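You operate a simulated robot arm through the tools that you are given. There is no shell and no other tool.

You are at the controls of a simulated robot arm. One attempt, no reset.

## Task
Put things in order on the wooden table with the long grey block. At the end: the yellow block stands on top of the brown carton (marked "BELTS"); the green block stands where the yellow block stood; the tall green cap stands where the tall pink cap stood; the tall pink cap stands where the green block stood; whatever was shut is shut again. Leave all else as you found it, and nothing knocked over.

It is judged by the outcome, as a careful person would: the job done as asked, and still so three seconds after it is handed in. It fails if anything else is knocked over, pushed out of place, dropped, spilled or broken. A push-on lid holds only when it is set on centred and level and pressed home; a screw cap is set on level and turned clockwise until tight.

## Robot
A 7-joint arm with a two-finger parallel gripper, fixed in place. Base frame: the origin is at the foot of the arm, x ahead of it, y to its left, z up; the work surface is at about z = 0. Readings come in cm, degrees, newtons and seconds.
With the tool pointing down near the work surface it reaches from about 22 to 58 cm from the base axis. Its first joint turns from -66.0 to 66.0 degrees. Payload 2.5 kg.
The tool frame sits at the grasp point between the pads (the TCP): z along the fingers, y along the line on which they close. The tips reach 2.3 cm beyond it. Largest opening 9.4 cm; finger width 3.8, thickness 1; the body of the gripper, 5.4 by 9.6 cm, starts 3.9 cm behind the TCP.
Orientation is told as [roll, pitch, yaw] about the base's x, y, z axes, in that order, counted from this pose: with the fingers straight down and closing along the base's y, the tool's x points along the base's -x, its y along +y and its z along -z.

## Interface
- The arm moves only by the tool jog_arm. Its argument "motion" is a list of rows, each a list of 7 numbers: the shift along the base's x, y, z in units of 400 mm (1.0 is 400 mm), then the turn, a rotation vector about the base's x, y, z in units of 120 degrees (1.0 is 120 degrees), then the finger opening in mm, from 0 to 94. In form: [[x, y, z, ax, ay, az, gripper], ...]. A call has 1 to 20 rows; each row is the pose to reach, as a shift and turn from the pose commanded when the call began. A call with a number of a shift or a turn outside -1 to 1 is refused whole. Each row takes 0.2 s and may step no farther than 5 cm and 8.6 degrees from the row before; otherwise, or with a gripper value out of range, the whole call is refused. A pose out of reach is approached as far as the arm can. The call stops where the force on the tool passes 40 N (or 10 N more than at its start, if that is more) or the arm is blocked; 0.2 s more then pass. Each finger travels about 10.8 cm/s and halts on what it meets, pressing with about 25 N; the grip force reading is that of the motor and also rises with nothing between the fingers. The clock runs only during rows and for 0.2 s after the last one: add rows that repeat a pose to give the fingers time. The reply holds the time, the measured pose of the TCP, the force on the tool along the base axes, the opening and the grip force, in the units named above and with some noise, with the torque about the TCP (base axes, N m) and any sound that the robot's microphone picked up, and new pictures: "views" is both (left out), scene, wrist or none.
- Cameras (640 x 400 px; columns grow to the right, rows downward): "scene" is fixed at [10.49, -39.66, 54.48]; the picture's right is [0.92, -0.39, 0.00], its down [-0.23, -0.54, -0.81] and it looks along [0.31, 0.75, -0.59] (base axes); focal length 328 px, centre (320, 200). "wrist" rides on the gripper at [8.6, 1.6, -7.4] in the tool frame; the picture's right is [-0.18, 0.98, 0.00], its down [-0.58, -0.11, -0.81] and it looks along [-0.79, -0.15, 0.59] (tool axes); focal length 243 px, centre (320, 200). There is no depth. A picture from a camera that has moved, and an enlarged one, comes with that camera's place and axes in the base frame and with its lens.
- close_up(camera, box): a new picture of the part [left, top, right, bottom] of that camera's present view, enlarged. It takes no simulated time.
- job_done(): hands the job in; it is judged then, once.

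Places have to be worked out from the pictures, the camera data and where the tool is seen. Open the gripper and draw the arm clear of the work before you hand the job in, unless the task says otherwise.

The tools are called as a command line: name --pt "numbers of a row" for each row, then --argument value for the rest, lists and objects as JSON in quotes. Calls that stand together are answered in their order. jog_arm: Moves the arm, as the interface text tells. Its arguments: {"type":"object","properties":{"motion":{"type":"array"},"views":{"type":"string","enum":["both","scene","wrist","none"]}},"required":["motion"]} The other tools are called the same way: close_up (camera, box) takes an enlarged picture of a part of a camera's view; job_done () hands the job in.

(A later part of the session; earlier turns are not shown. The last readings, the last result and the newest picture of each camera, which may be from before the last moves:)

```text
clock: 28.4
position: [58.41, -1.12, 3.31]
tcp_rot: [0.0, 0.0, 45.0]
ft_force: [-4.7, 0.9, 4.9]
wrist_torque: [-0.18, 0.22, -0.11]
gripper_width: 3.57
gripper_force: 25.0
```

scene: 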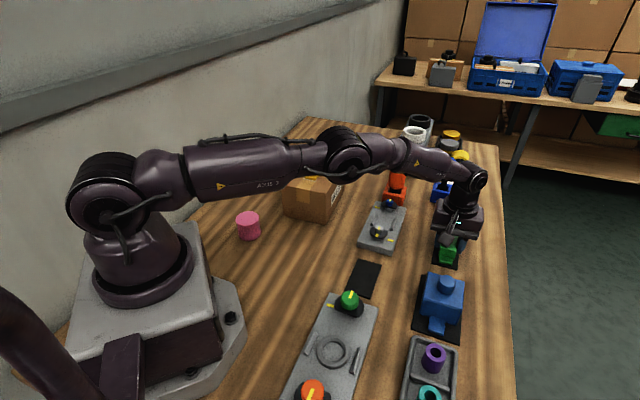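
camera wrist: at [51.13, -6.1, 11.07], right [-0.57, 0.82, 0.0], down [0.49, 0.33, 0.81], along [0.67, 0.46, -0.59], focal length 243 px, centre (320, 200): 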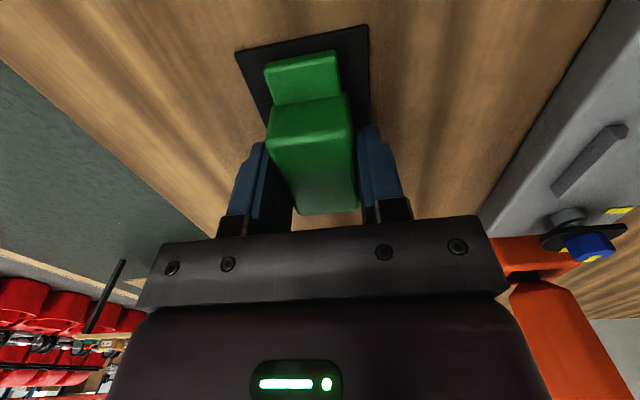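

Contact felt (about +5 N), so the block is down. I'm opening the fingers.

jog_arm --pt "0 0 0.0003 0 0 0 38" --pt "0 0 0.0003 0 0 0 45" --pt "0 0 0.0003 0 0 0 65" --pt "0 0 0.0003 0 0 0 65"

close_up --camera "wrist" --box '[220, 0, 420, 220]'

```text
clock: 29.4
position: [58.47, -0.99, 3.22]
tcp_rot: [0.0, 0.0, 45.1]
ft_force: [0.3, -0.7, -0.4]
wrist_torque: [0.0, 0.02, -0.01]
gripper_width: 6.5
gripper_force: 0.1
camera wrist: at [51.2, -6.08, 10.79], right [-0.57, 0.82, 0.0], down [0.49, 0.33, 0.81], along [0.67, 0.46, -0.59], focal length 243 px, centre (320, 200)
```

scene: 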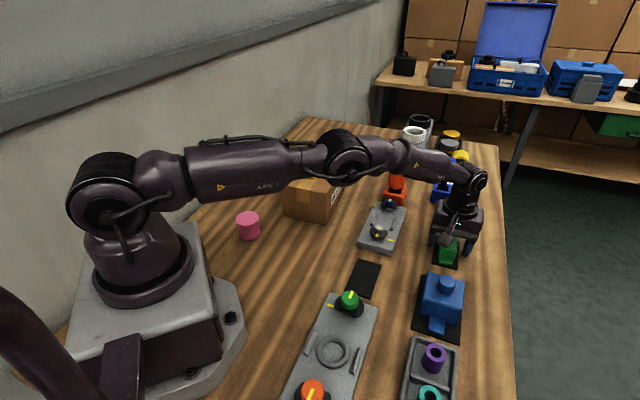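
wrist: 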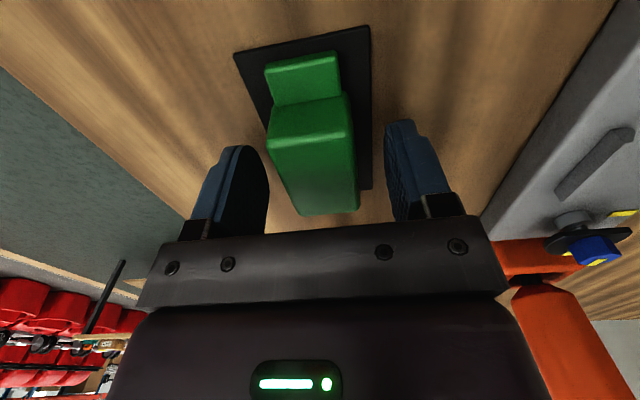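

```text
1.82 times, centred on (320, 110) of wrist
camera zoom: at [51.2, -6.08, 10.79], right [-0.57, 0.82, 0.0], down [0.49, 0.33, 0.81], along [0.67, 0.46, -0.59], focal length 441 px, centre (320, 364)
```

zoom: 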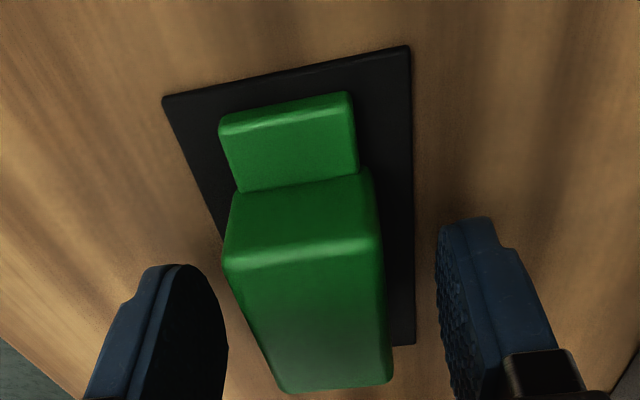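

The green block stands squarely on the yellow block's plate. I'm rising straight up and starting back toward the pink cap at a safe height.

jog_arm --pt "0 0 0.05 0 0 0 65" --pt "0 0 0.15 0 0 0 65" --pt "0 0 0.26 0 0 0 65" --pt "0 0 0.37 0 0 0 80" --pt "0 0 0.47 0 0 0 94" --pt "-0.04 0.024 0.52 0 0 0 94" --pt "-0.13 0.077 0.5225 0 0 0 94" --pt "-0.22 0.13 0.5225 0 0 0 94" --pt "-0.32 0.189 0.5225 0 0 0 94" --pt "-0.42 0.248 0.5225 0 0 0 94" --pt "-0.50875 0.3 0.5225 0 0 0 94" --pt "-0.50875 0.3 0.5225 0 0 0 94"

close_up --camera "scene" --box '[350, 200, 490, 310]'

close_up --camera "scene" --box '[220, 195, 280, 255]'

close_up --camera "scene" --box '[245, 135, 305, 195]'

```text
clock: 32.0
position: [38.13, 11.1, 24.24]
tcp_rot: [0.1, 0.1, 45.0]
ft_force: [0.8, -0.2, 0.5]
wrist_torque: [0.0, -0.01, -0.01]
gripper_width: 9.38
gripper_force: 0.0
camera wrist: at [30.84, 5.97, 31.74], right [-0.57, 0.82, 0.0], down [0.49, 0.33, 0.81], along [0.67, 0.46, -0.59], focal length 243 px, centre (320, 200)
```

scene: 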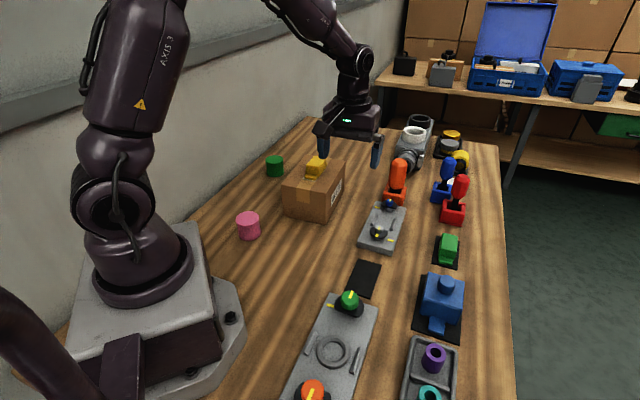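
wrist: 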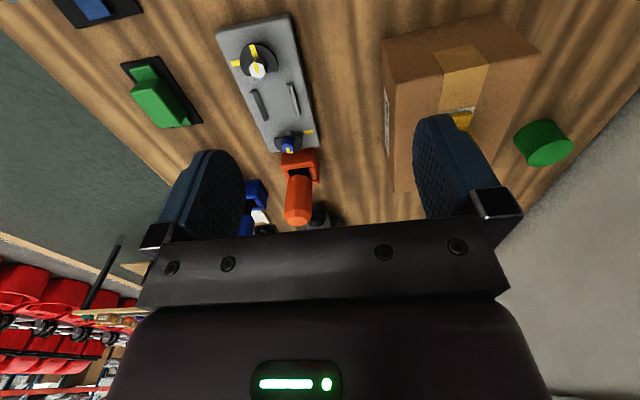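

```text
3.64 times, centred on (420, 255) of scene
camera zoom: at [10.49, -39.66, 54.48], right [0.92, -0.39, 0.0], down [-0.23, -0.54, -0.81], along [0.31, 0.75, -0.59], focal length 1194 px, centre (-44, 0)
```

zoom: 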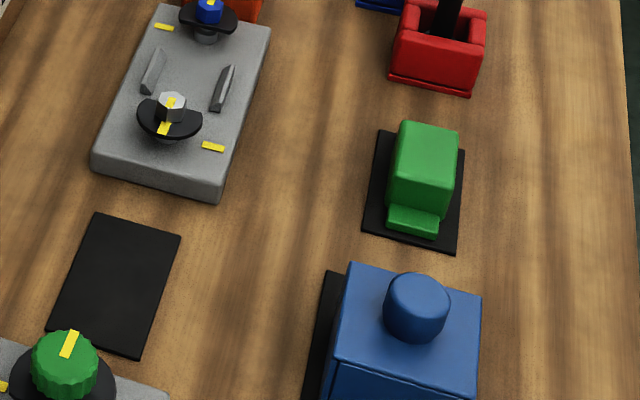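

```text
6.67 times, centred on (250, 225) of scene
camera zoom: at [10.49, -39.66, 54.48], right [0.92, -0.39, 0.0], down [-0.23, -0.54, -0.81], along [0.31, 0.75, -0.59], focal length 2188 px, centre (787, 33)
```

zoom: 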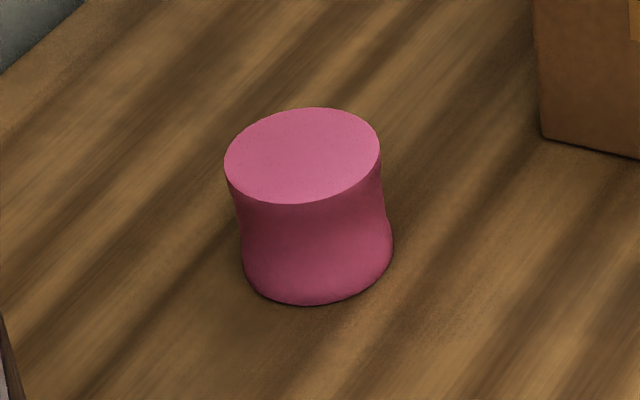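

```text
6.67 times, centred on (275, 165) of scene
camera zoom: at [10.49, -39.66, 54.48], right [0.92, -0.39, 0.0], down [-0.23, -0.54, -0.81], along [0.31, 0.75, -0.59], focal length 2188 px, centre (620, 433)
```

zoom: 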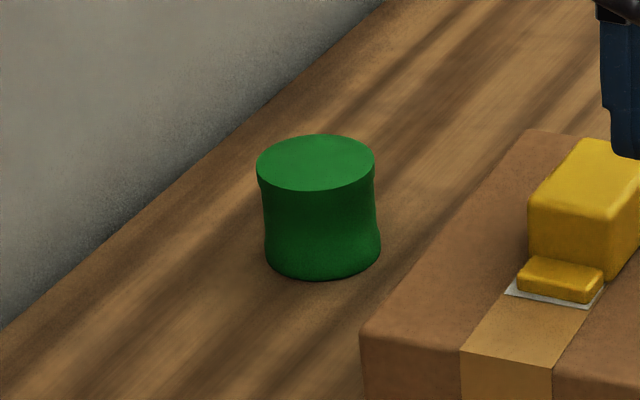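

The green block is squarely on its new plate, and the empty plate is undisturbed. The pink cap's centre works out to (18.24, 23.15), about 5.5 across and 4.85 high, so I'll hover above it.

jog_arm --pt "-0.07 0.043 0 0 0 0 94" --pt "-0.155 0.095 0 0 0 0 94" --pt "-0.24 0.147 0 0 0 0 94" --pt "-0.325 0.2 -0.02 0 0 0 94" --pt "-0.41 0.252 -0.07 0 0 0 94" --pt "-0.47 0.289 -0.13 0 0 0 94" --pt "-0.494 0.3035 -0.2 0 0 0 94" --pt "-0.494 0.3035 -0.251 0 0 0 94" --pt "-0.494 0.3035 -0.251 0 0 0 94"

close_up --camera "wrist" --box '[200, 0, 440, 200]'

```text
clock: 34.0
position: [18.32, 23.15, 13.99]
tcp_rot: [-0.1, 0.0, 44.9]
ft_force: [-0.1, -0.2, 1.1]
wrist_torque: [-0.03, -0.03, -0.01]
gripper_width: 9.41
gripper_force: 0.0
camera wrist: at [11.15, 18.1, 21.64], right [-0.57, 0.82, 0.0], down [0.49, 0.33, 0.81], along [0.67, 0.46, -0.59], focal length 243 px, centre (320, 200)
```

scene: 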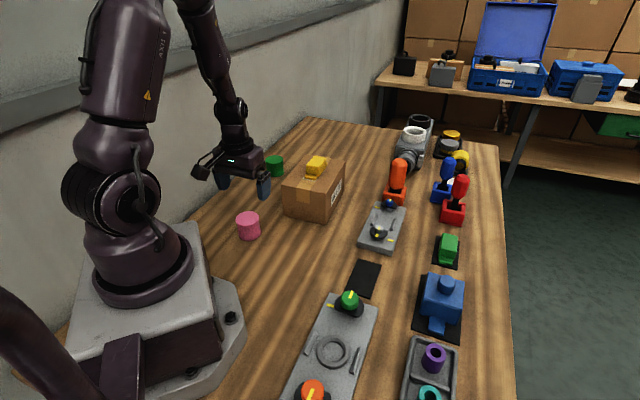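
wrist: 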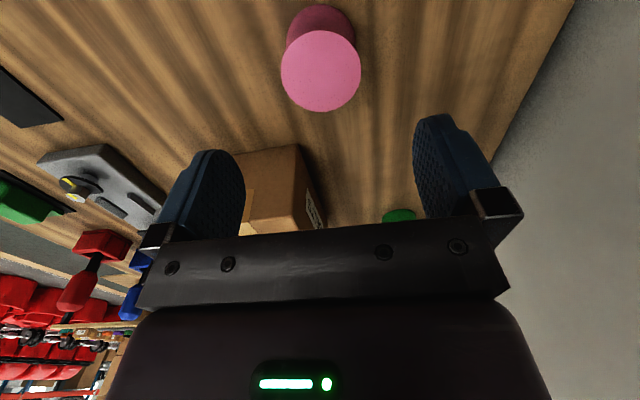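

```text
2.00 times, centred on (320, 100) of wrist
camera zoom: at [11.15, 18.1, 21.64], right [-0.57, 0.82, 0.0], down [0.49, 0.33, 0.81], along [0.67, 0.46, -0.59], focal length 485 px, centre (320, 400)
```

zoom: 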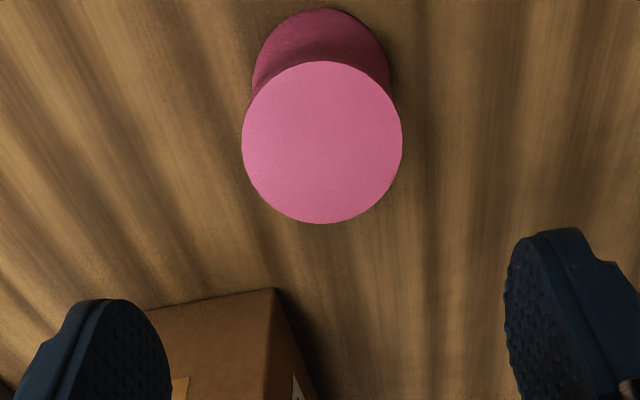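

Accounting for perspective, the wrist view puts the pink cap at (18.1, 23.0), centred between the fingers. I'll nudge slightly and descend around it.

jog_arm --pt "-0.004 -0.0035 -0.08 0 0 0 94" --pt "-0.004 -0.0035 -0.16 0 0 0 94" --pt "-0.004 -0.0035 -0.22 0 0 0 94" --pt "-0.004 -0.0035 -0.26 0 0 0 94" --pt "-0.004 -0.0035 -0.275 0 0 0 94" --pt "-0.004 -0.0035 -0.275 0 0 0 94"

close_up --camera "scene" --box '[180, 150, 300, 260]'

```text
clock: 35.4
position: [18.07, 22.88, 3.0]
tcp_rot: [-0.1, 0.0, 45.1]
ft_force: [-0.1, -0.7, -0.3]
wrist_torque: [0.01, 0.03, -0.01]
gripper_width: 9.42
gripper_force: 0.0
camera wrist: at [10.91, 17.87, 10.65], right [-0.57, 0.82, 0.0], down [0.49, 0.33, 0.81], along [0.67, 0.46, -0.59], focal length 243 px, centre (320, 200)
```

scene: 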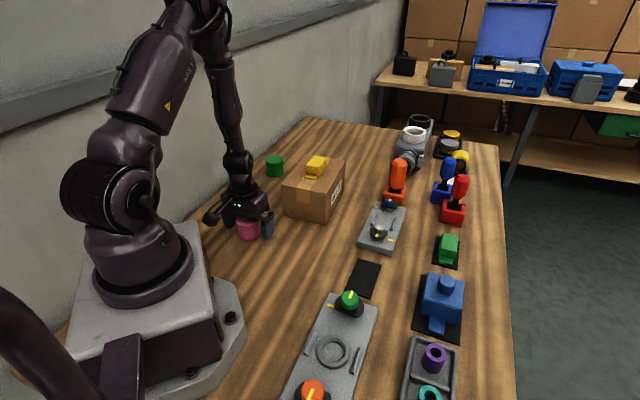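
wrist: 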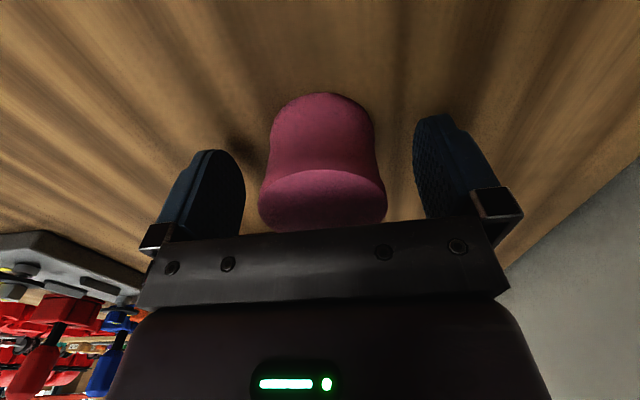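

```text
3.64 times, centred on (240, 205) of scene
camera zoom: at [10.49, -39.66, 54.48], right [0.92, -0.39, 0.0], down [-0.23, -0.54, -0.81], along [0.31, 0.75, -0.59], focal length 1194 px, centre (611, 182)
```

zoom: 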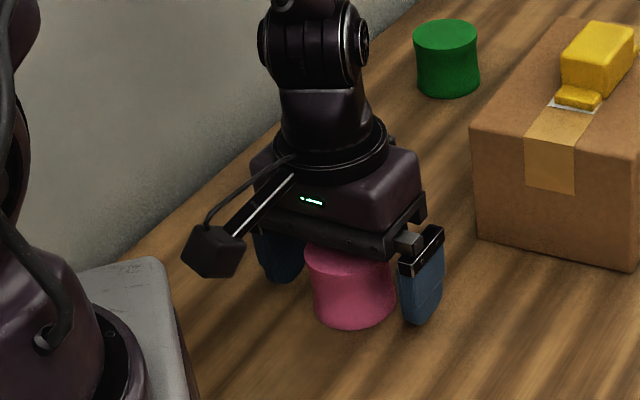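

The pink cap is centred between the pads. I'm closing gently.

jog_arm --pt "0 0 0 0 0 0 75" --pt "0 0 0 0 0 0 60" --pt "0 0 0 0 0 0 40" --pt "0 0 0 0 0 0 40" --pt "0 0 0 0 0 0 40"

```text
clock: 36.6
position: [18.01, 22.92, 3.18]
tcp_rot: [0.0, 0.1, 45.1]
ft_force: [-1.0, 0.2, 0.5]
wrist_torque: [-0.02, 0.04, 0.01]
gripper_width: 5.32
gripper_force: 24.8
camera wrist: at [10.9, 17.87, 10.67], right [-0.57, 0.82, 0.0], down [0.49, 0.33, 0.81], along [0.67, 0.46, -0.59], focal length 243 px, centre (320, 200)
```

scene: 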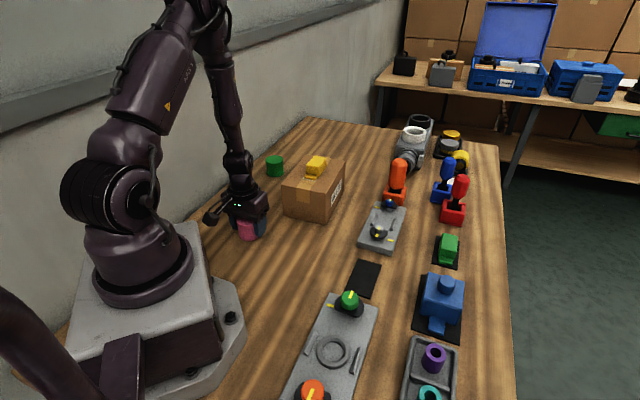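
wrist: 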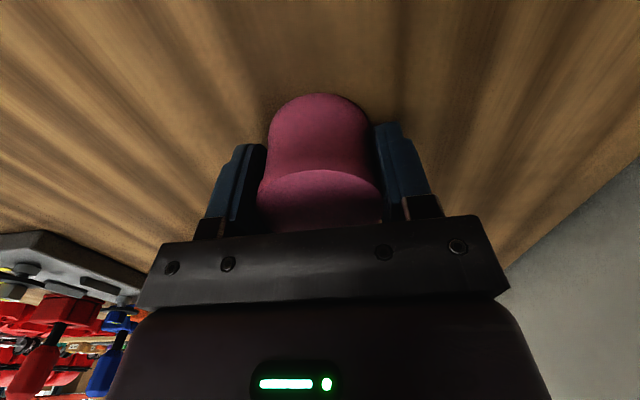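

Gripped at 5.32 cm. I'll lift a few centimetres slowly and check what, if anything, is underneath.

jog_arm --pt "0 0 0.01 0 0 0 40" --pt "0 0 0.03 0 0 0 40" --pt "0 0 0.06 0 0 0 40" --pt "0 0 0.1 0 0 0 40" --pt "0 0 0.14 0 0 0 40" --pt "0 0 0.14 0 0 0 40"

close_up --camera "scene" --box '[180, 150, 300, 260]'

```text
clock: 38.0
position: [18.22, 22.79, 8.82]
tcp_rot: [0.0, -0.1, 45.1]
ft_force: [0.4, -0.5, -1.0]
wrist_torque: [0.01, 0.02, -0.02]
gripper_width: 5.31
gripper_force: 24.7
camera wrist: at [11.04, 17.81, 16.32], right [-0.57, 0.82, 0.0], down [0.49, 0.33, 0.81], along [0.66, 0.46, -0.59], focal length 243 px, centre (320, 200)
```

scene: 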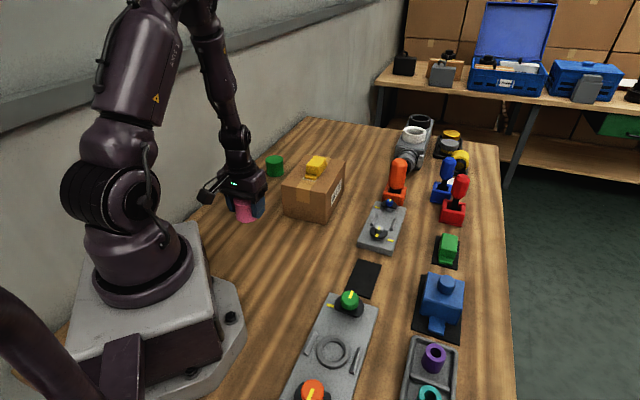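
wrist: 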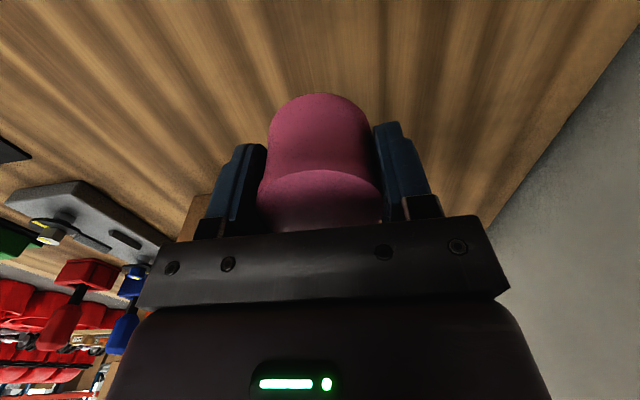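

```text
3.64 times, centred on (240, 205) of scene
camera zoom: at [10.49, -39.66, 54.48], right [0.92, -0.39, 0.0], down [-0.23, -0.54, -0.81], along [0.31, 0.75, -0.59], focal length 1194 px, centre (611, 182)
```

zoom: 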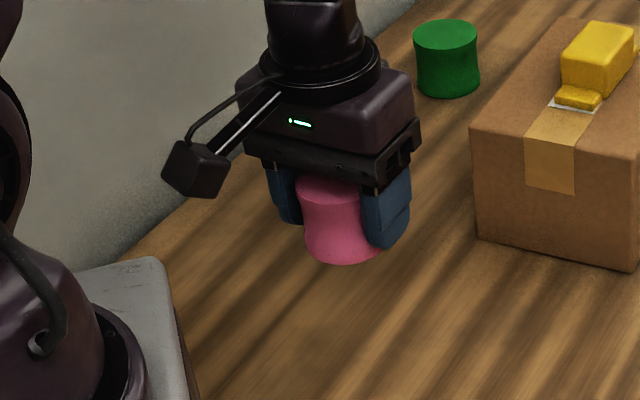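

Nothing was under the cap, and the table there is clear. I'm carrying the pink cap high over to the green block's old plate at (37.3, -0.3).

jog_arm --pt "0 0 0.1 0 0 0 40" --pt "0 0 0.2 0 0 0 40" --pt "0 0 0.3 0 0 0 40" --pt "0.06 -0.073 0.335 0 0 0 40" --pt "0.13 -0.158 0.335 0 0 0 40" --pt "0.2 -0.2425 0.335 0 0 0 40" --pt "0.27 -0.327 0.335 0 0 0 40" --pt "0.34 -0.412 0.335 0 0 0 40" --pt "0.41 -0.497 0.33 0 0 0 40" --pt "0.46 -0.558 0.28 0 0 0 40" --pt "0.48 -0.582 0.2 0 0 0 40" --pt "0.48 -0.582 0.12 0 0 0 40" --pt "0.48 -0.582 0.03 0 0 0 40" --pt "0.48 -0.582 0.03 0 0 0 40"

close_up --camera "scene" --box '[200, 170, 280, 250]'

close_up --camera "scene" --box '[320, 220, 420, 320]'

```text
clock: 41.0
position: [37.38, -0.54, 9.96]
tcp_rot: [0.0, 0.0, 45.0]
ft_force: [-1.0, 0.2, -0.2]
wrist_torque: [0.01, -0.01, -0.01]
gripper_width: 5.31
gripper_force: 25.3
camera wrist: at [30.19, -5.56, 17.53], right [-0.57, 0.82, 0.0], down [0.49, 0.33, 0.81], along [0.67, 0.46, -0.59], focal length 243 px, centre (320, 200)
```

scene: 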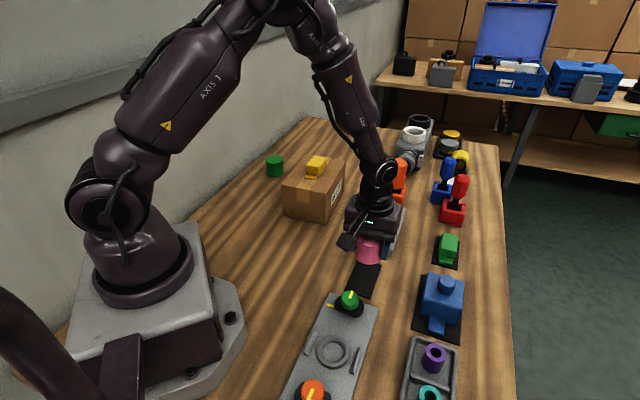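
wrist: 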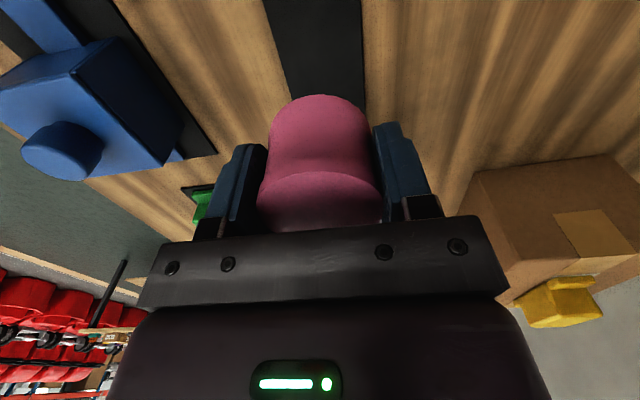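

```text
5.00 times, centred on (240, 210) of scene
camera zoom: at [10.49, -39.66, 54.48], right [0.92, -0.39, 0.0], down [-0.23, -0.54, -0.81], along [0.31, 0.75, -0.59], focal length 1641 px, centre (720, 150)
```

zoom: 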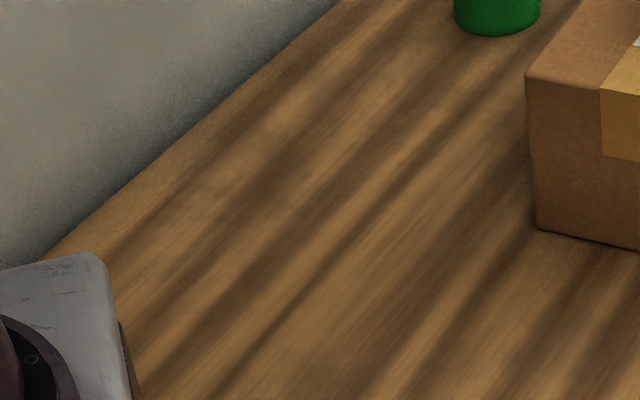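

```text
4.00 times, centred on (370, 270) of scene
camera zoom: at [10.49, -39.66, 54.48], right [0.92, -0.39, 0.0], down [-0.23, -0.54, -0.81], along [0.31, 0.75, -0.59], focal length 1313 px, centre (120, -80)
```

zoom: 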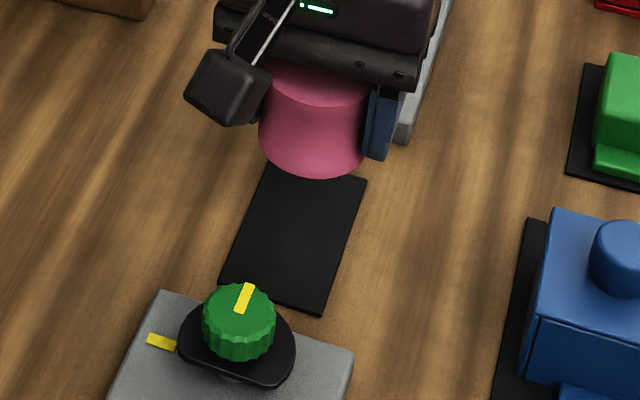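

The spot the pink cap left is clear. I'm lowering the cap to about half a centimetre above the plate before checking alignment.

jog_arm --pt "0 0 -0.06 0 0 0 40" --pt "0 0 -0.11 0 0 0 40" --pt "0 0 -0.14 0 0 0 40" --pt "0 0 -0.147 0 0 0 40" --pt "0 0 -0.147 0 0 0 40" --pt "0 0 -0.147 0 0 0 40"

close_up --camera "scene" --box '[320, 220, 420, 320]'

close_up --camera "wrist" --box '[200, 0, 440, 240]'

```text
clock: 42.4
position: [37.4, -0.31, 3.94]
tcp_rot: [0.0, 0.0, 45.0]
ft_force: [0.4, 0.4, -0.5]
wrist_torque: [0.01, 0.02, -0.01]
gripper_width: 5.32
gripper_force: 24.9
camera wrist: at [30.09, -5.38, 11.59], right [-0.57, 0.82, 0.0], down [0.49, 0.33, 0.81], along [0.67, 0.46, -0.59], focal length 243 px, centre (320, 200)
```

scene: 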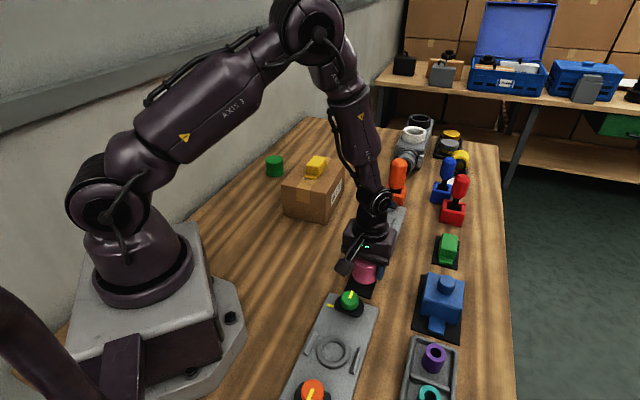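
wrist: 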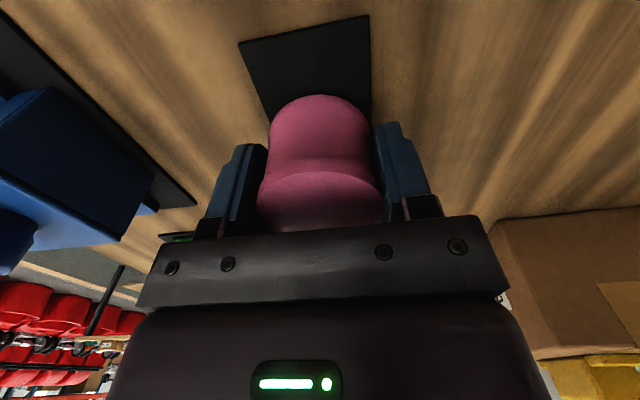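

```text
4.00 times, centred on (370, 270) of scene
camera zoom: at [10.49, -39.66, 54.48], right [0.92, -0.39, 0.0], down [-0.23, -0.54, -0.81], along [0.31, 0.75, -0.59], focal length 1313 px, centre (120, -80)
```

zoom: 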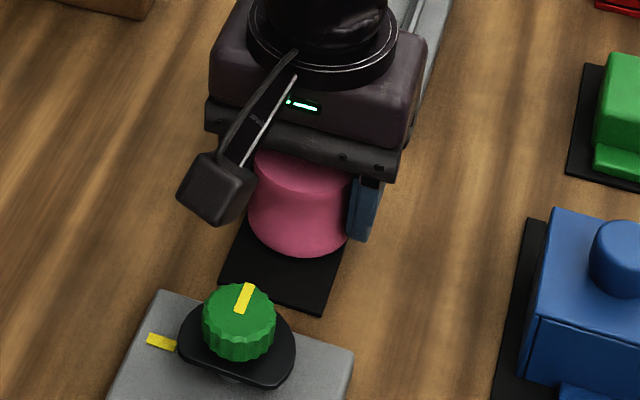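

```text
1.67 times, centred on (320, 120) of wrist
camera zoom: at [30.09, -5.38, 11.59], right [-0.57, 0.82, 0.0], down [0.49, 0.33, 0.81], along [0.67, 0.46, -0.59], focal length 404 px, centre (320, 333)
```

zoom: 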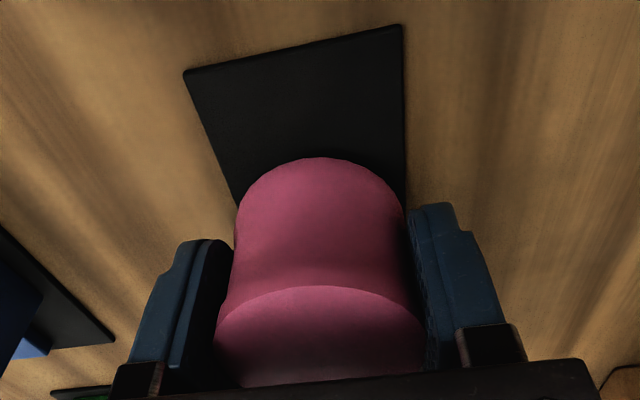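

Centred over the plate at (37.4, -0.3). I'm lowering in 1 mm steps until contact.

jog_arm --pt "0 0 -0.003 0 0 0 40" --pt "0 0 -0.006 0 0 0 40" --pt "0 0 -0.009 0 0 0 40" --pt "0 0 -0.009 0 0 0 40" --views "none"

```text
clock: 43.4
position: [37.19, -0.31, 3.82]
tcp_rot: [0.0, 0.0, 45.0]
ft_force: [-0.4, 0.1, -0.3]
wrist_torque: [-0.02, -0.01, 0.0]
gripper_width: 5.31
gripper_force: 25.3
```

No contact yet. I'm continuing down slowly.

jog_arm --pt "0 0 -0.002 0 0 0 40" --pt "0 0 -0.004 0 0 0 40" --pt "0 0 -0.004 0 0 0 40" --views "none"

```text
clock: 44.2
position: [37.28, -0.34, 3.52]
tcp_rot: [0.0, 0.0, 45.0]
ft_force: [-0.1, -0.3, -0.2]
wrist_torque: [-0.02, 0.0, 0.01]
gripper_width: 5.31
gripper_force: 24.5
```

jog_arm --pt "0 0 -0.0015 0 0 0 40" --pt "0 0 -0.003 0 0 0 40" --pt "0 0 -0.003 0 0 0 40" --views "none"

```text
clock: 45.0
position: [37.32, -0.27, 3.43]
tcp_rot: [0.0, 0.0, 45.1]
ft_force: [-2.6, 0.4, 5.1]
wrist_torque: [0.04, 0.0, 0.02]
gripper_width: 5.27
gripper_force: 25.0
```

Contact at about 5 N, so the cap is on the plate. I'm opening the fingers evenly to release it.

jog_arm --pt "0 0 0.0003 0 0 0 56" --pt "0 0 0.0003 0 0 0 65" --pt "0 0 0.0003 0 0 0 80" --pt "0 0 0.0003 0 0 0 90" --pt "0 0 0.0003 0 0 0 90"

close_up --camera "scene" --box '[320, 220, 420, 320]'

```text
clock: 46.2
position: [37.28, -0.21, 3.46]
tcp_rot: [0.0, 0.1, 45.0]
ft_force: [-0.2, 0.8, -0.5]
wrist_torque: [-0.01, -0.01, 0.01]
gripper_width: 9.02
gripper_force: 0.1
camera wrist: at [30.11, -5.35, 10.95], right [-0.57, 0.82, 0.0], down [0.49, 0.33, 0.81], along [0.67, 0.46, -0.59], focal length 243 px, centre (320, 200)
```

scene: 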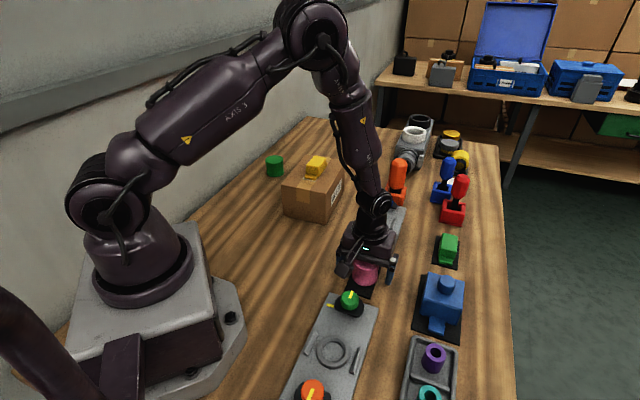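
wrist: 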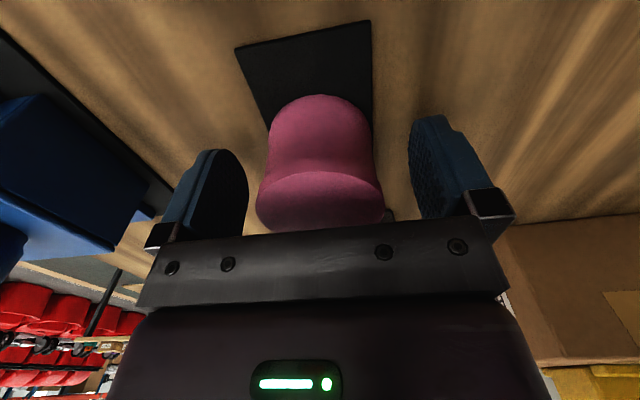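

```text
4.00 times, centred on (370, 270) of scene
camera zoom: at [10.49, -39.66, 54.48], right [0.92, -0.39, 0.0], down [-0.23, -0.54, -0.81], along [0.31, 0.75, -0.59], focal length 1313 px, centre (120, -80)
```

zoom: 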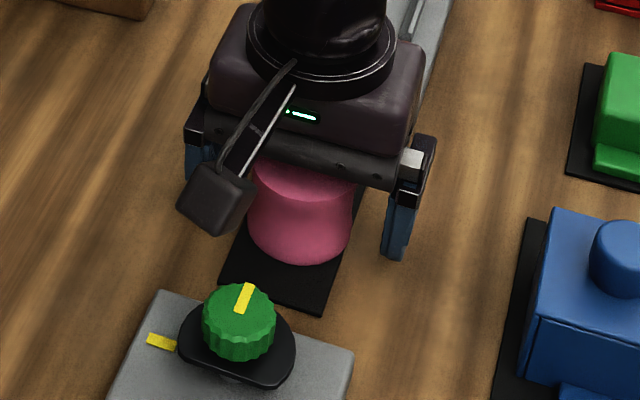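

The pink cap stands on the plate. I'm rising straight up and heading toward the green cap at height, in two stages.

jog_arm --pt "0 0 0.03 0 0 0 90" --pt "0 0 0.12 0 0 0 90" --pt "0 0 0.23 0 0 0 94" --pt "0 0 0.34 0 0 0 94" --pt "0 0 0.44 0 0 0 94" --pt "0 0.03 0.5175 0 0 0 94" --pt "-0.01 0.12 0.5175 0 0 0 94" --pt "-0.02 0.22 0.5175 0 0 0 94" --pt "-0.03 0.32 0.5175 0 0 0 94" --pt "-0.04 0.42 0.5175 0 0 0 94" --pt "-0.05 0.52 0.5175 0 0 0 94" --pt "-0.0575 0.6075 0.5175 0 0 0 94" --pt "-0.0575 0.6075 0.5175 0 0 0 94"

close_up --camera "scene" --box '[320, 220, 420, 320]'

close_up --camera "wrist" --box '[300, 0, 540, 200]'

```text
clock: 49.0
position: [34.81, 24.1, 24.02]
tcp_rot: [0.0, 0.1, 44.9]
ft_force: [-0.2, -1.0, 0.0]
wrist_torque: [0.01, -0.01, 0.03]
gripper_width: 9.4
gripper_force: 0.0
camera wrist: at [27.58, 19.09, 31.61], right [-0.57, 0.82, 0.0], down [0.49, 0.33, 0.81], along [0.66, 0.46, -0.59], focal length 243 px, centre (320, 200)
```

scene: 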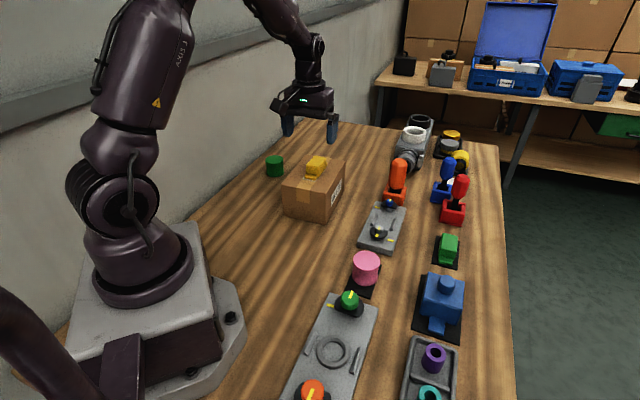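
wrist: 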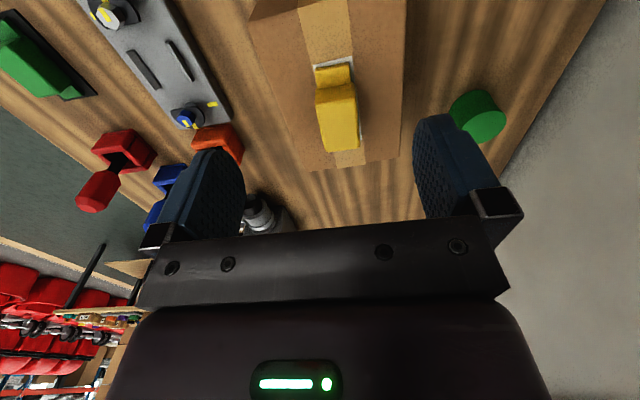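

```text
4.00 times, centred on (370, 270) of scene
camera zoom: at [10.49, -39.66, 54.48], right [0.92, -0.39, 0.0], down [-0.23, -0.54, -0.81], along [0.31, 0.75, -0.59], focal length 1313 px, centre (120, -80)
```

zoom: 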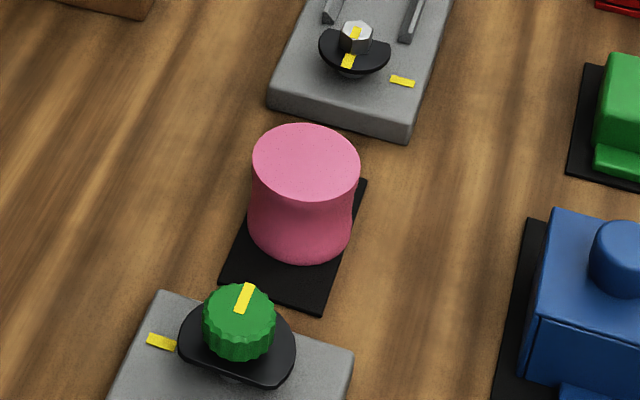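

```text
2.00 times, centred on (420, 100) of wrist
camera zoom: at [27.58, 19.09, 31.61], right [-0.57, 0.82, 0.0], down [0.49, 0.33, 0.81], along [0.66, 0.46, -0.59], focal length 485 px, centre (120, 400)
```

zoom: 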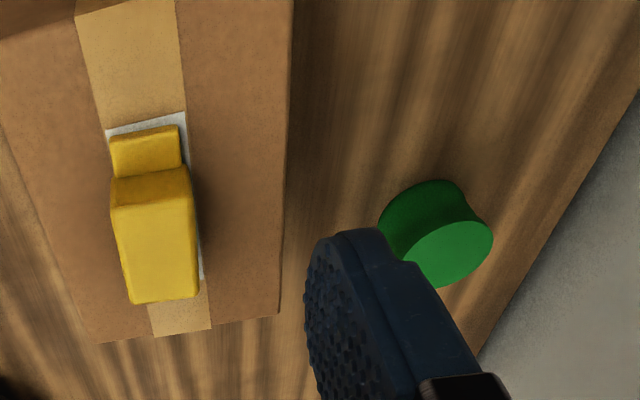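

The pink cap is centred on its plate at (37.4, -0.2). I'm moving on to hover over the green cap at about (32.2, 48.7).

jog_arm --pt "-0.01 0.09 0 0 0 0 94" --pt "-0.021 0.19 0 0 0 0 94" --pt "-0.032 0.29 0 0 0 0 94" --pt "-0.043 0.39 0 0 0 0 94" --pt "-0.054 0.48 -0.02 0 0 0 94" --pt "-0.063 0.56 -0.06 0 0 0 94" --pt "-0.0695 0.617 -0.12 0 0 0 94" --pt "-0.0695 0.617 -0.18 0 0 0 94" --pt "-0.0695 0.617 -0.225 0 0 0 94" --pt "-0.0695 0.617 -0.225 0 0 0 94"

close_up --camera "wrist" --box '[200, 0, 440, 200]'

```text
clock: 51.2
position: [32.16, 48.76, 15.19]
tcp_rot: [0.0, 0.0, 45.1]
ft_force: [-0.2, -0.1, 0.3]
wrist_torque: [0.03, 0.02, -0.04]
gripper_width: 9.39
gripper_force: 0.1
camera wrist: at [24.96, 43.7, 22.65], right [-0.57, 0.82, 0.0], down [0.49, 0.33, 0.81], along [0.66, 0.46, -0.59], focal length 243 px, centre (320, 200)
```

scene: 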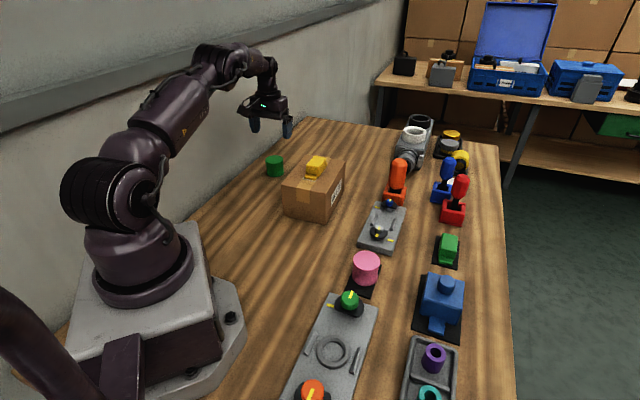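
wrist: 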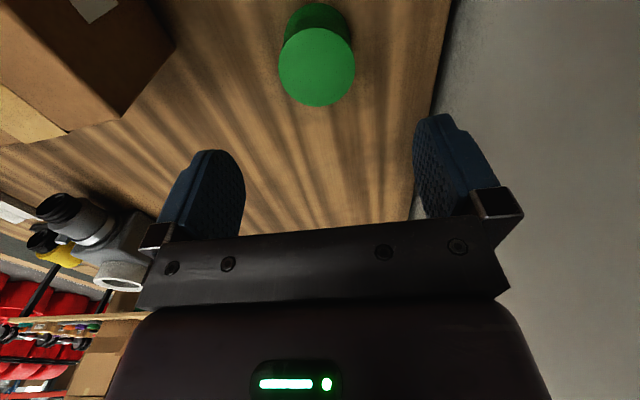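

```text
2.00 times, centred on (320, 100) of wrist
camera zoom: at [24.96, 43.7, 22.65], right [-0.57, 0.82, 0.0], down [0.49, 0.33, 0.81], along [0.66, 0.46, -0.59], focal length 485 px, centre (320, 400)
```

zoom: 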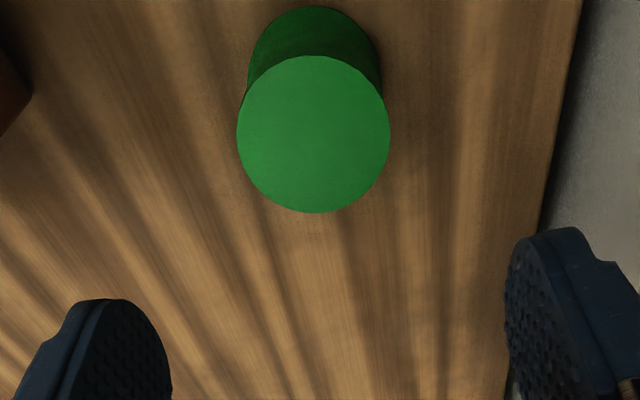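

The green cap works out to (32.2, 48.5), about 0.25 cm off the finger centre. I'll correct for that and descend around it.

jog_arm --pt "0.0015 -0.0068 -0.05 0 0 0 94" --pt "0.0015 -0.0068 -0.12 0 0 0 94" --pt "0.0015 -0.0068 -0.19 0 0 0 94" --pt "0.0015 -0.0068 -0.25 0 0 0 94" --pt "0.0015 -0.0068 -0.285 0 0 0 94" --pt "0.0015 -0.0068 -0.299 0 0 0 94" --pt "0.0015 -0.0068 -0.299 0 0 0 94"

close_up --camera "scene" --box '[215, 90, 335, 200]'

```text
clock: 52.8
position: [32.21, 48.41, 2.98]
tcp_rot: [0.0, 0.1, 45.1]
ft_force: [0.2, -0.5, 0.7]
wrist_torque: [0.01, 0.02, 0.01]
gripper_width: 9.4
gripper_force: 0.0
camera wrist: at [24.99, 43.38, 10.61], right [-0.57, 0.82, 0.0], down [0.49, 0.33, 0.81], along [0.66, 0.46, -0.59], focal length 243 px, centre (320, 200)
```

scene: 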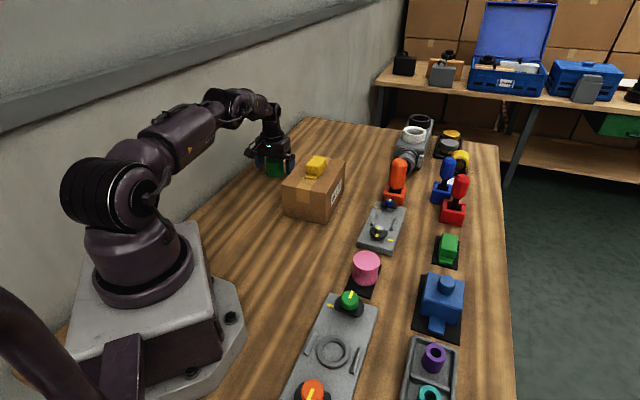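
wrist: 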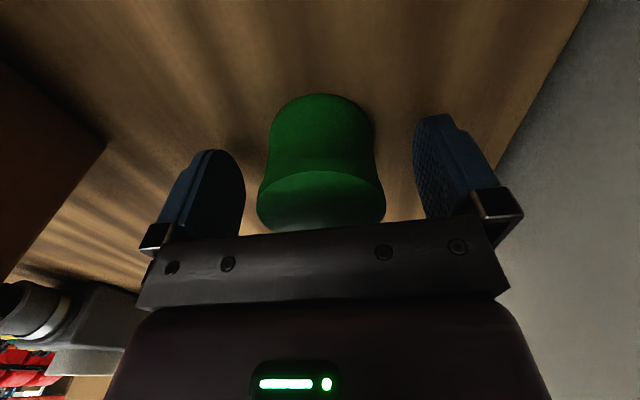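

```text
3.64 times, centred on (275, 145) of scene
camera zoom: at [10.49, -39.66, 54.48], right [0.92, -0.39, 0.0], down [-0.23, -0.54, -0.81], along [0.31, 0.75, -0.59], focal length 1194 px, centre (484, 400)
```

zoom: 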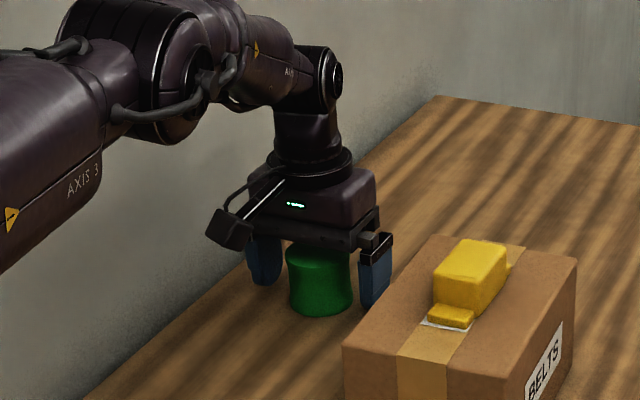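

The cap is centred between the pads, in the same relative pose as the pink one. I'm closing and lifting gently.

jog_arm --pt "0 0 0 0 0 0 75" --pt "0 0 0 0 0 0 60" --pt "0 0 0 0 0 0 40" --pt "0 0 0 0 0 0 40" --pt "0 0 0 0 0 0 40" --pt "0 0 0.01 0 0 0 40" --pt "0 0 0.03 0 0 0 40" --pt "0 0 0.07 0 0 0 40" --pt "0 0 0.12 0 0 0 40" --pt "0 0 0.12 0 0 0 40"

close_up --camera "scene" --box '[215, 90, 335, 200]'

```text
clock: 55.0
position: [32.21, 48.47, 7.76]
tcp_rot: [0.0, 0.0, 45.0]
ft_force: [0.5, 0.3, -1.4]
wrist_torque: [0.03, 0.0, -0.04]
gripper_width: 5.4
gripper_force: 24.9
camera wrist: at [25.01, 43.34, 15.35], right [-0.57, 0.82, 0.0], down [0.49, 0.33, 0.81], along [0.67, 0.46, -0.59], focal length 243 px, centre (320, 200)
```

scene: 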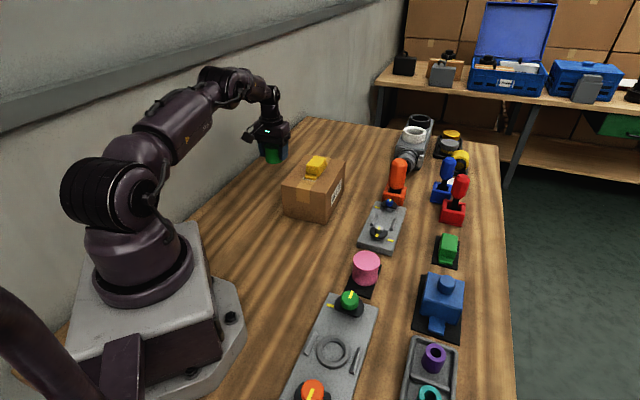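
wrist: 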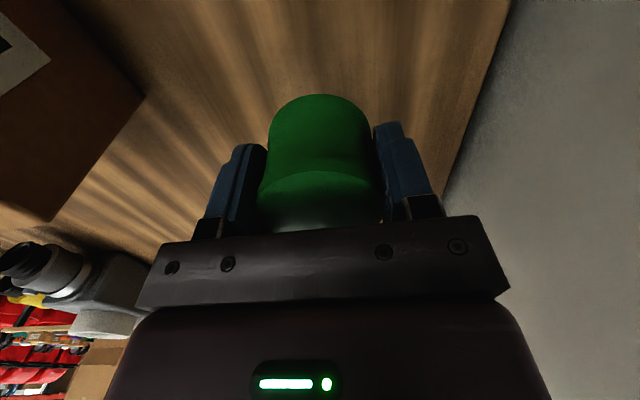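

```text
3.64 times, centred on (275, 145) of scene
camera zoom: at [10.49, -39.66, 54.48], right [0.92, -0.39, 0.0], down [-0.23, -0.54, -0.81], along [0.31, 0.75, -0.59], focal length 1194 px, centre (484, 400)
```

zoom: 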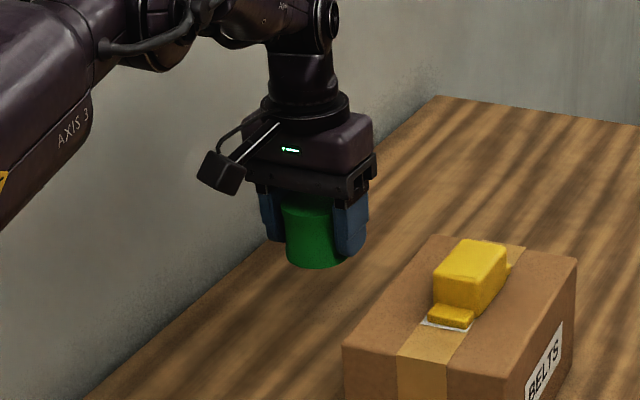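

The green cap is held and nothing was beneath it. I'm carrying it to where the pink cap stood, about (18.05, 22.95), and stopping a few centimetres above.

jog_arm --pt "0 0 0.1 0 0 0 40" --pt "0 0 0.2 0 0 0 40" --pt "-0.03 -0.054 0.25 0 0 0 40" --pt "-0.08 -0.144 0.25 0 0 0 40" --pt "-0.13 -0.234 0.25 0 0 0 40" --pt "-0.18 -0.323 0.25 0 0 0 40" --pt "-0.23 -0.413 0.25 0 0 0 40" --pt "-0.28 -0.503 0.25 0 0 0 40" --pt "-0.325 -0.584 0.22 0 0 0 40" --pt "-0.355 -0.6375 0.15 0 0 0 40" --pt "-0.355 -0.6375 0.07 0 0 0 40" --pt "-0.355 -0.6375 0 0 0 0 40" --pt "-0.355 -0.6375 0 0 0 0 40" --pt "-0.355 -0.6375 0 0 0 0 40"

close_up --camera "scene" --box '[180, 150, 300, 260]'

```text
clock: 58.0
position: [17.87, 22.89, 8.04]
tcp_rot: [0.0, 0.0, 45.1]
ft_force: [-0.5, -0.1, -0.7]
wrist_torque: [0.04, 0.01, 0.0]
gripper_width: 5.41
gripper_force: 25.5
camera wrist: at [10.66, 17.76, 15.61], right [-0.57, 0.82, 0.0], down [0.49, 0.33, 0.81], along [0.67, 0.46, -0.59], focal length 243 px, centre (320, 200)
```

scene: 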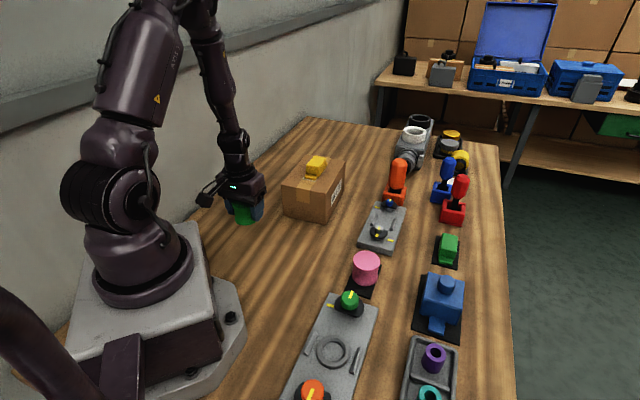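
wrist: 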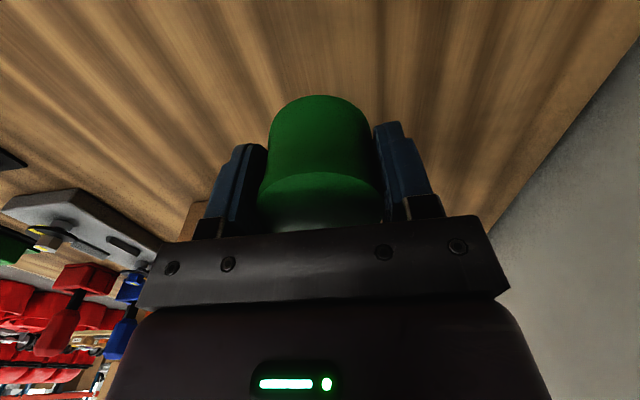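

```text
3.64 times, centred on (240, 205) of scene
camera zoom: at [10.49, -39.66, 54.48], right [0.92, -0.39, 0.0], down [-0.23, -0.54, -0.81], along [0.31, 0.75, -0.59], focal length 1194 px, centre (611, 182)
```

zoom: 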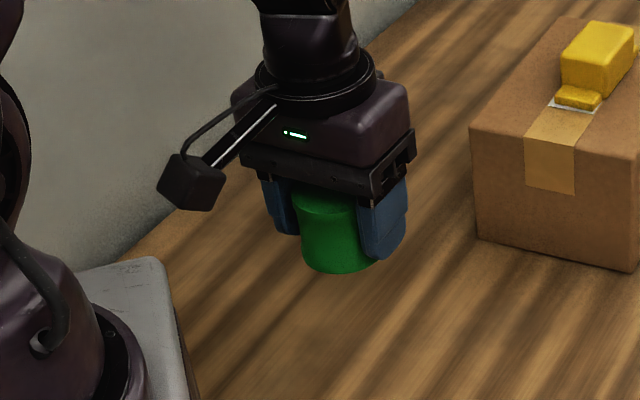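

It's about 0.2 cm short in x. I'll correct that and lower to just above the table.

jog_arm --pt "0.004 0.001 -0.03 0 0 0 40" --pt "0.004 0.001 -0.07 0 0 0 40" --pt "0.004 0.001 -0.1 0 0 0 40" --pt "0.004 0.001 -0.1125 0 0 0 40" --pt "0.004 0.001 -0.1125 0 0 0 40" --pt "0.004 0.001 -0.1125 0 0 0 40"

close_up --camera "scene" --box '[220, 195, 280, 255]'

```text
clock: 59.4
position: [18.25, 22.92, 3.42]
tcp_rot: [0.0, 0.0, 45.2]
ft_force: [0.6, 0.0, -0.6]
wrist_torque: [0.01, 0.0, 0.0]
gripper_width: 5.38
gripper_force: 24.9
camera wrist: at [11.03, 17.83, 10.97], right [-0.57, 0.82, 0.0], down [0.49, 0.33, 0.81], along [0.67, 0.46, -0.59], focal length 243 px, centre (320, 200)
```

scene: 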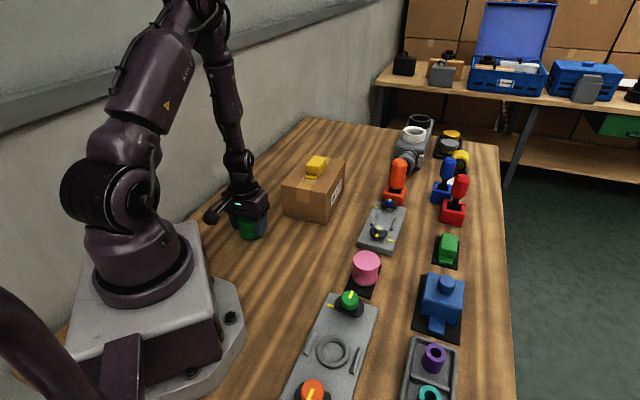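
wrist: 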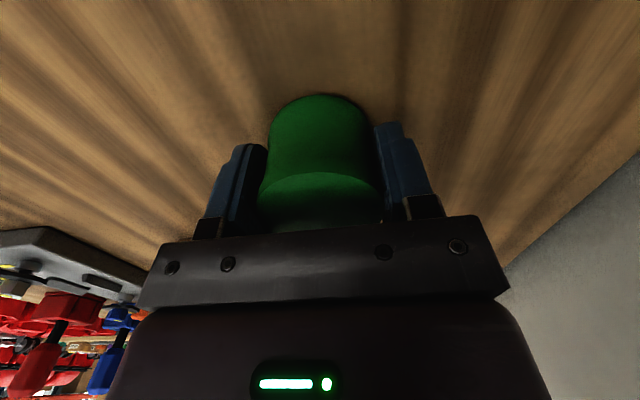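

```text
6.67 times, centred on (250, 225) of scene
camera zoom: at [10.49, -39.66, 54.48], right [0.92, -0.39, 0.0], down [-0.23, -0.54, -0.81], along [0.31, 0.75, -0.59], focal length 2188 px, centre (787, 33)
```

zoom: 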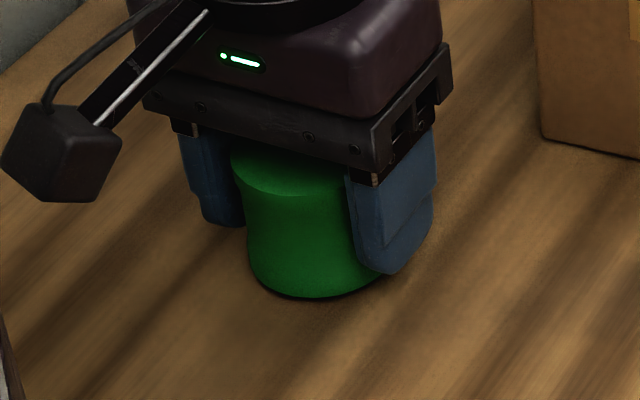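

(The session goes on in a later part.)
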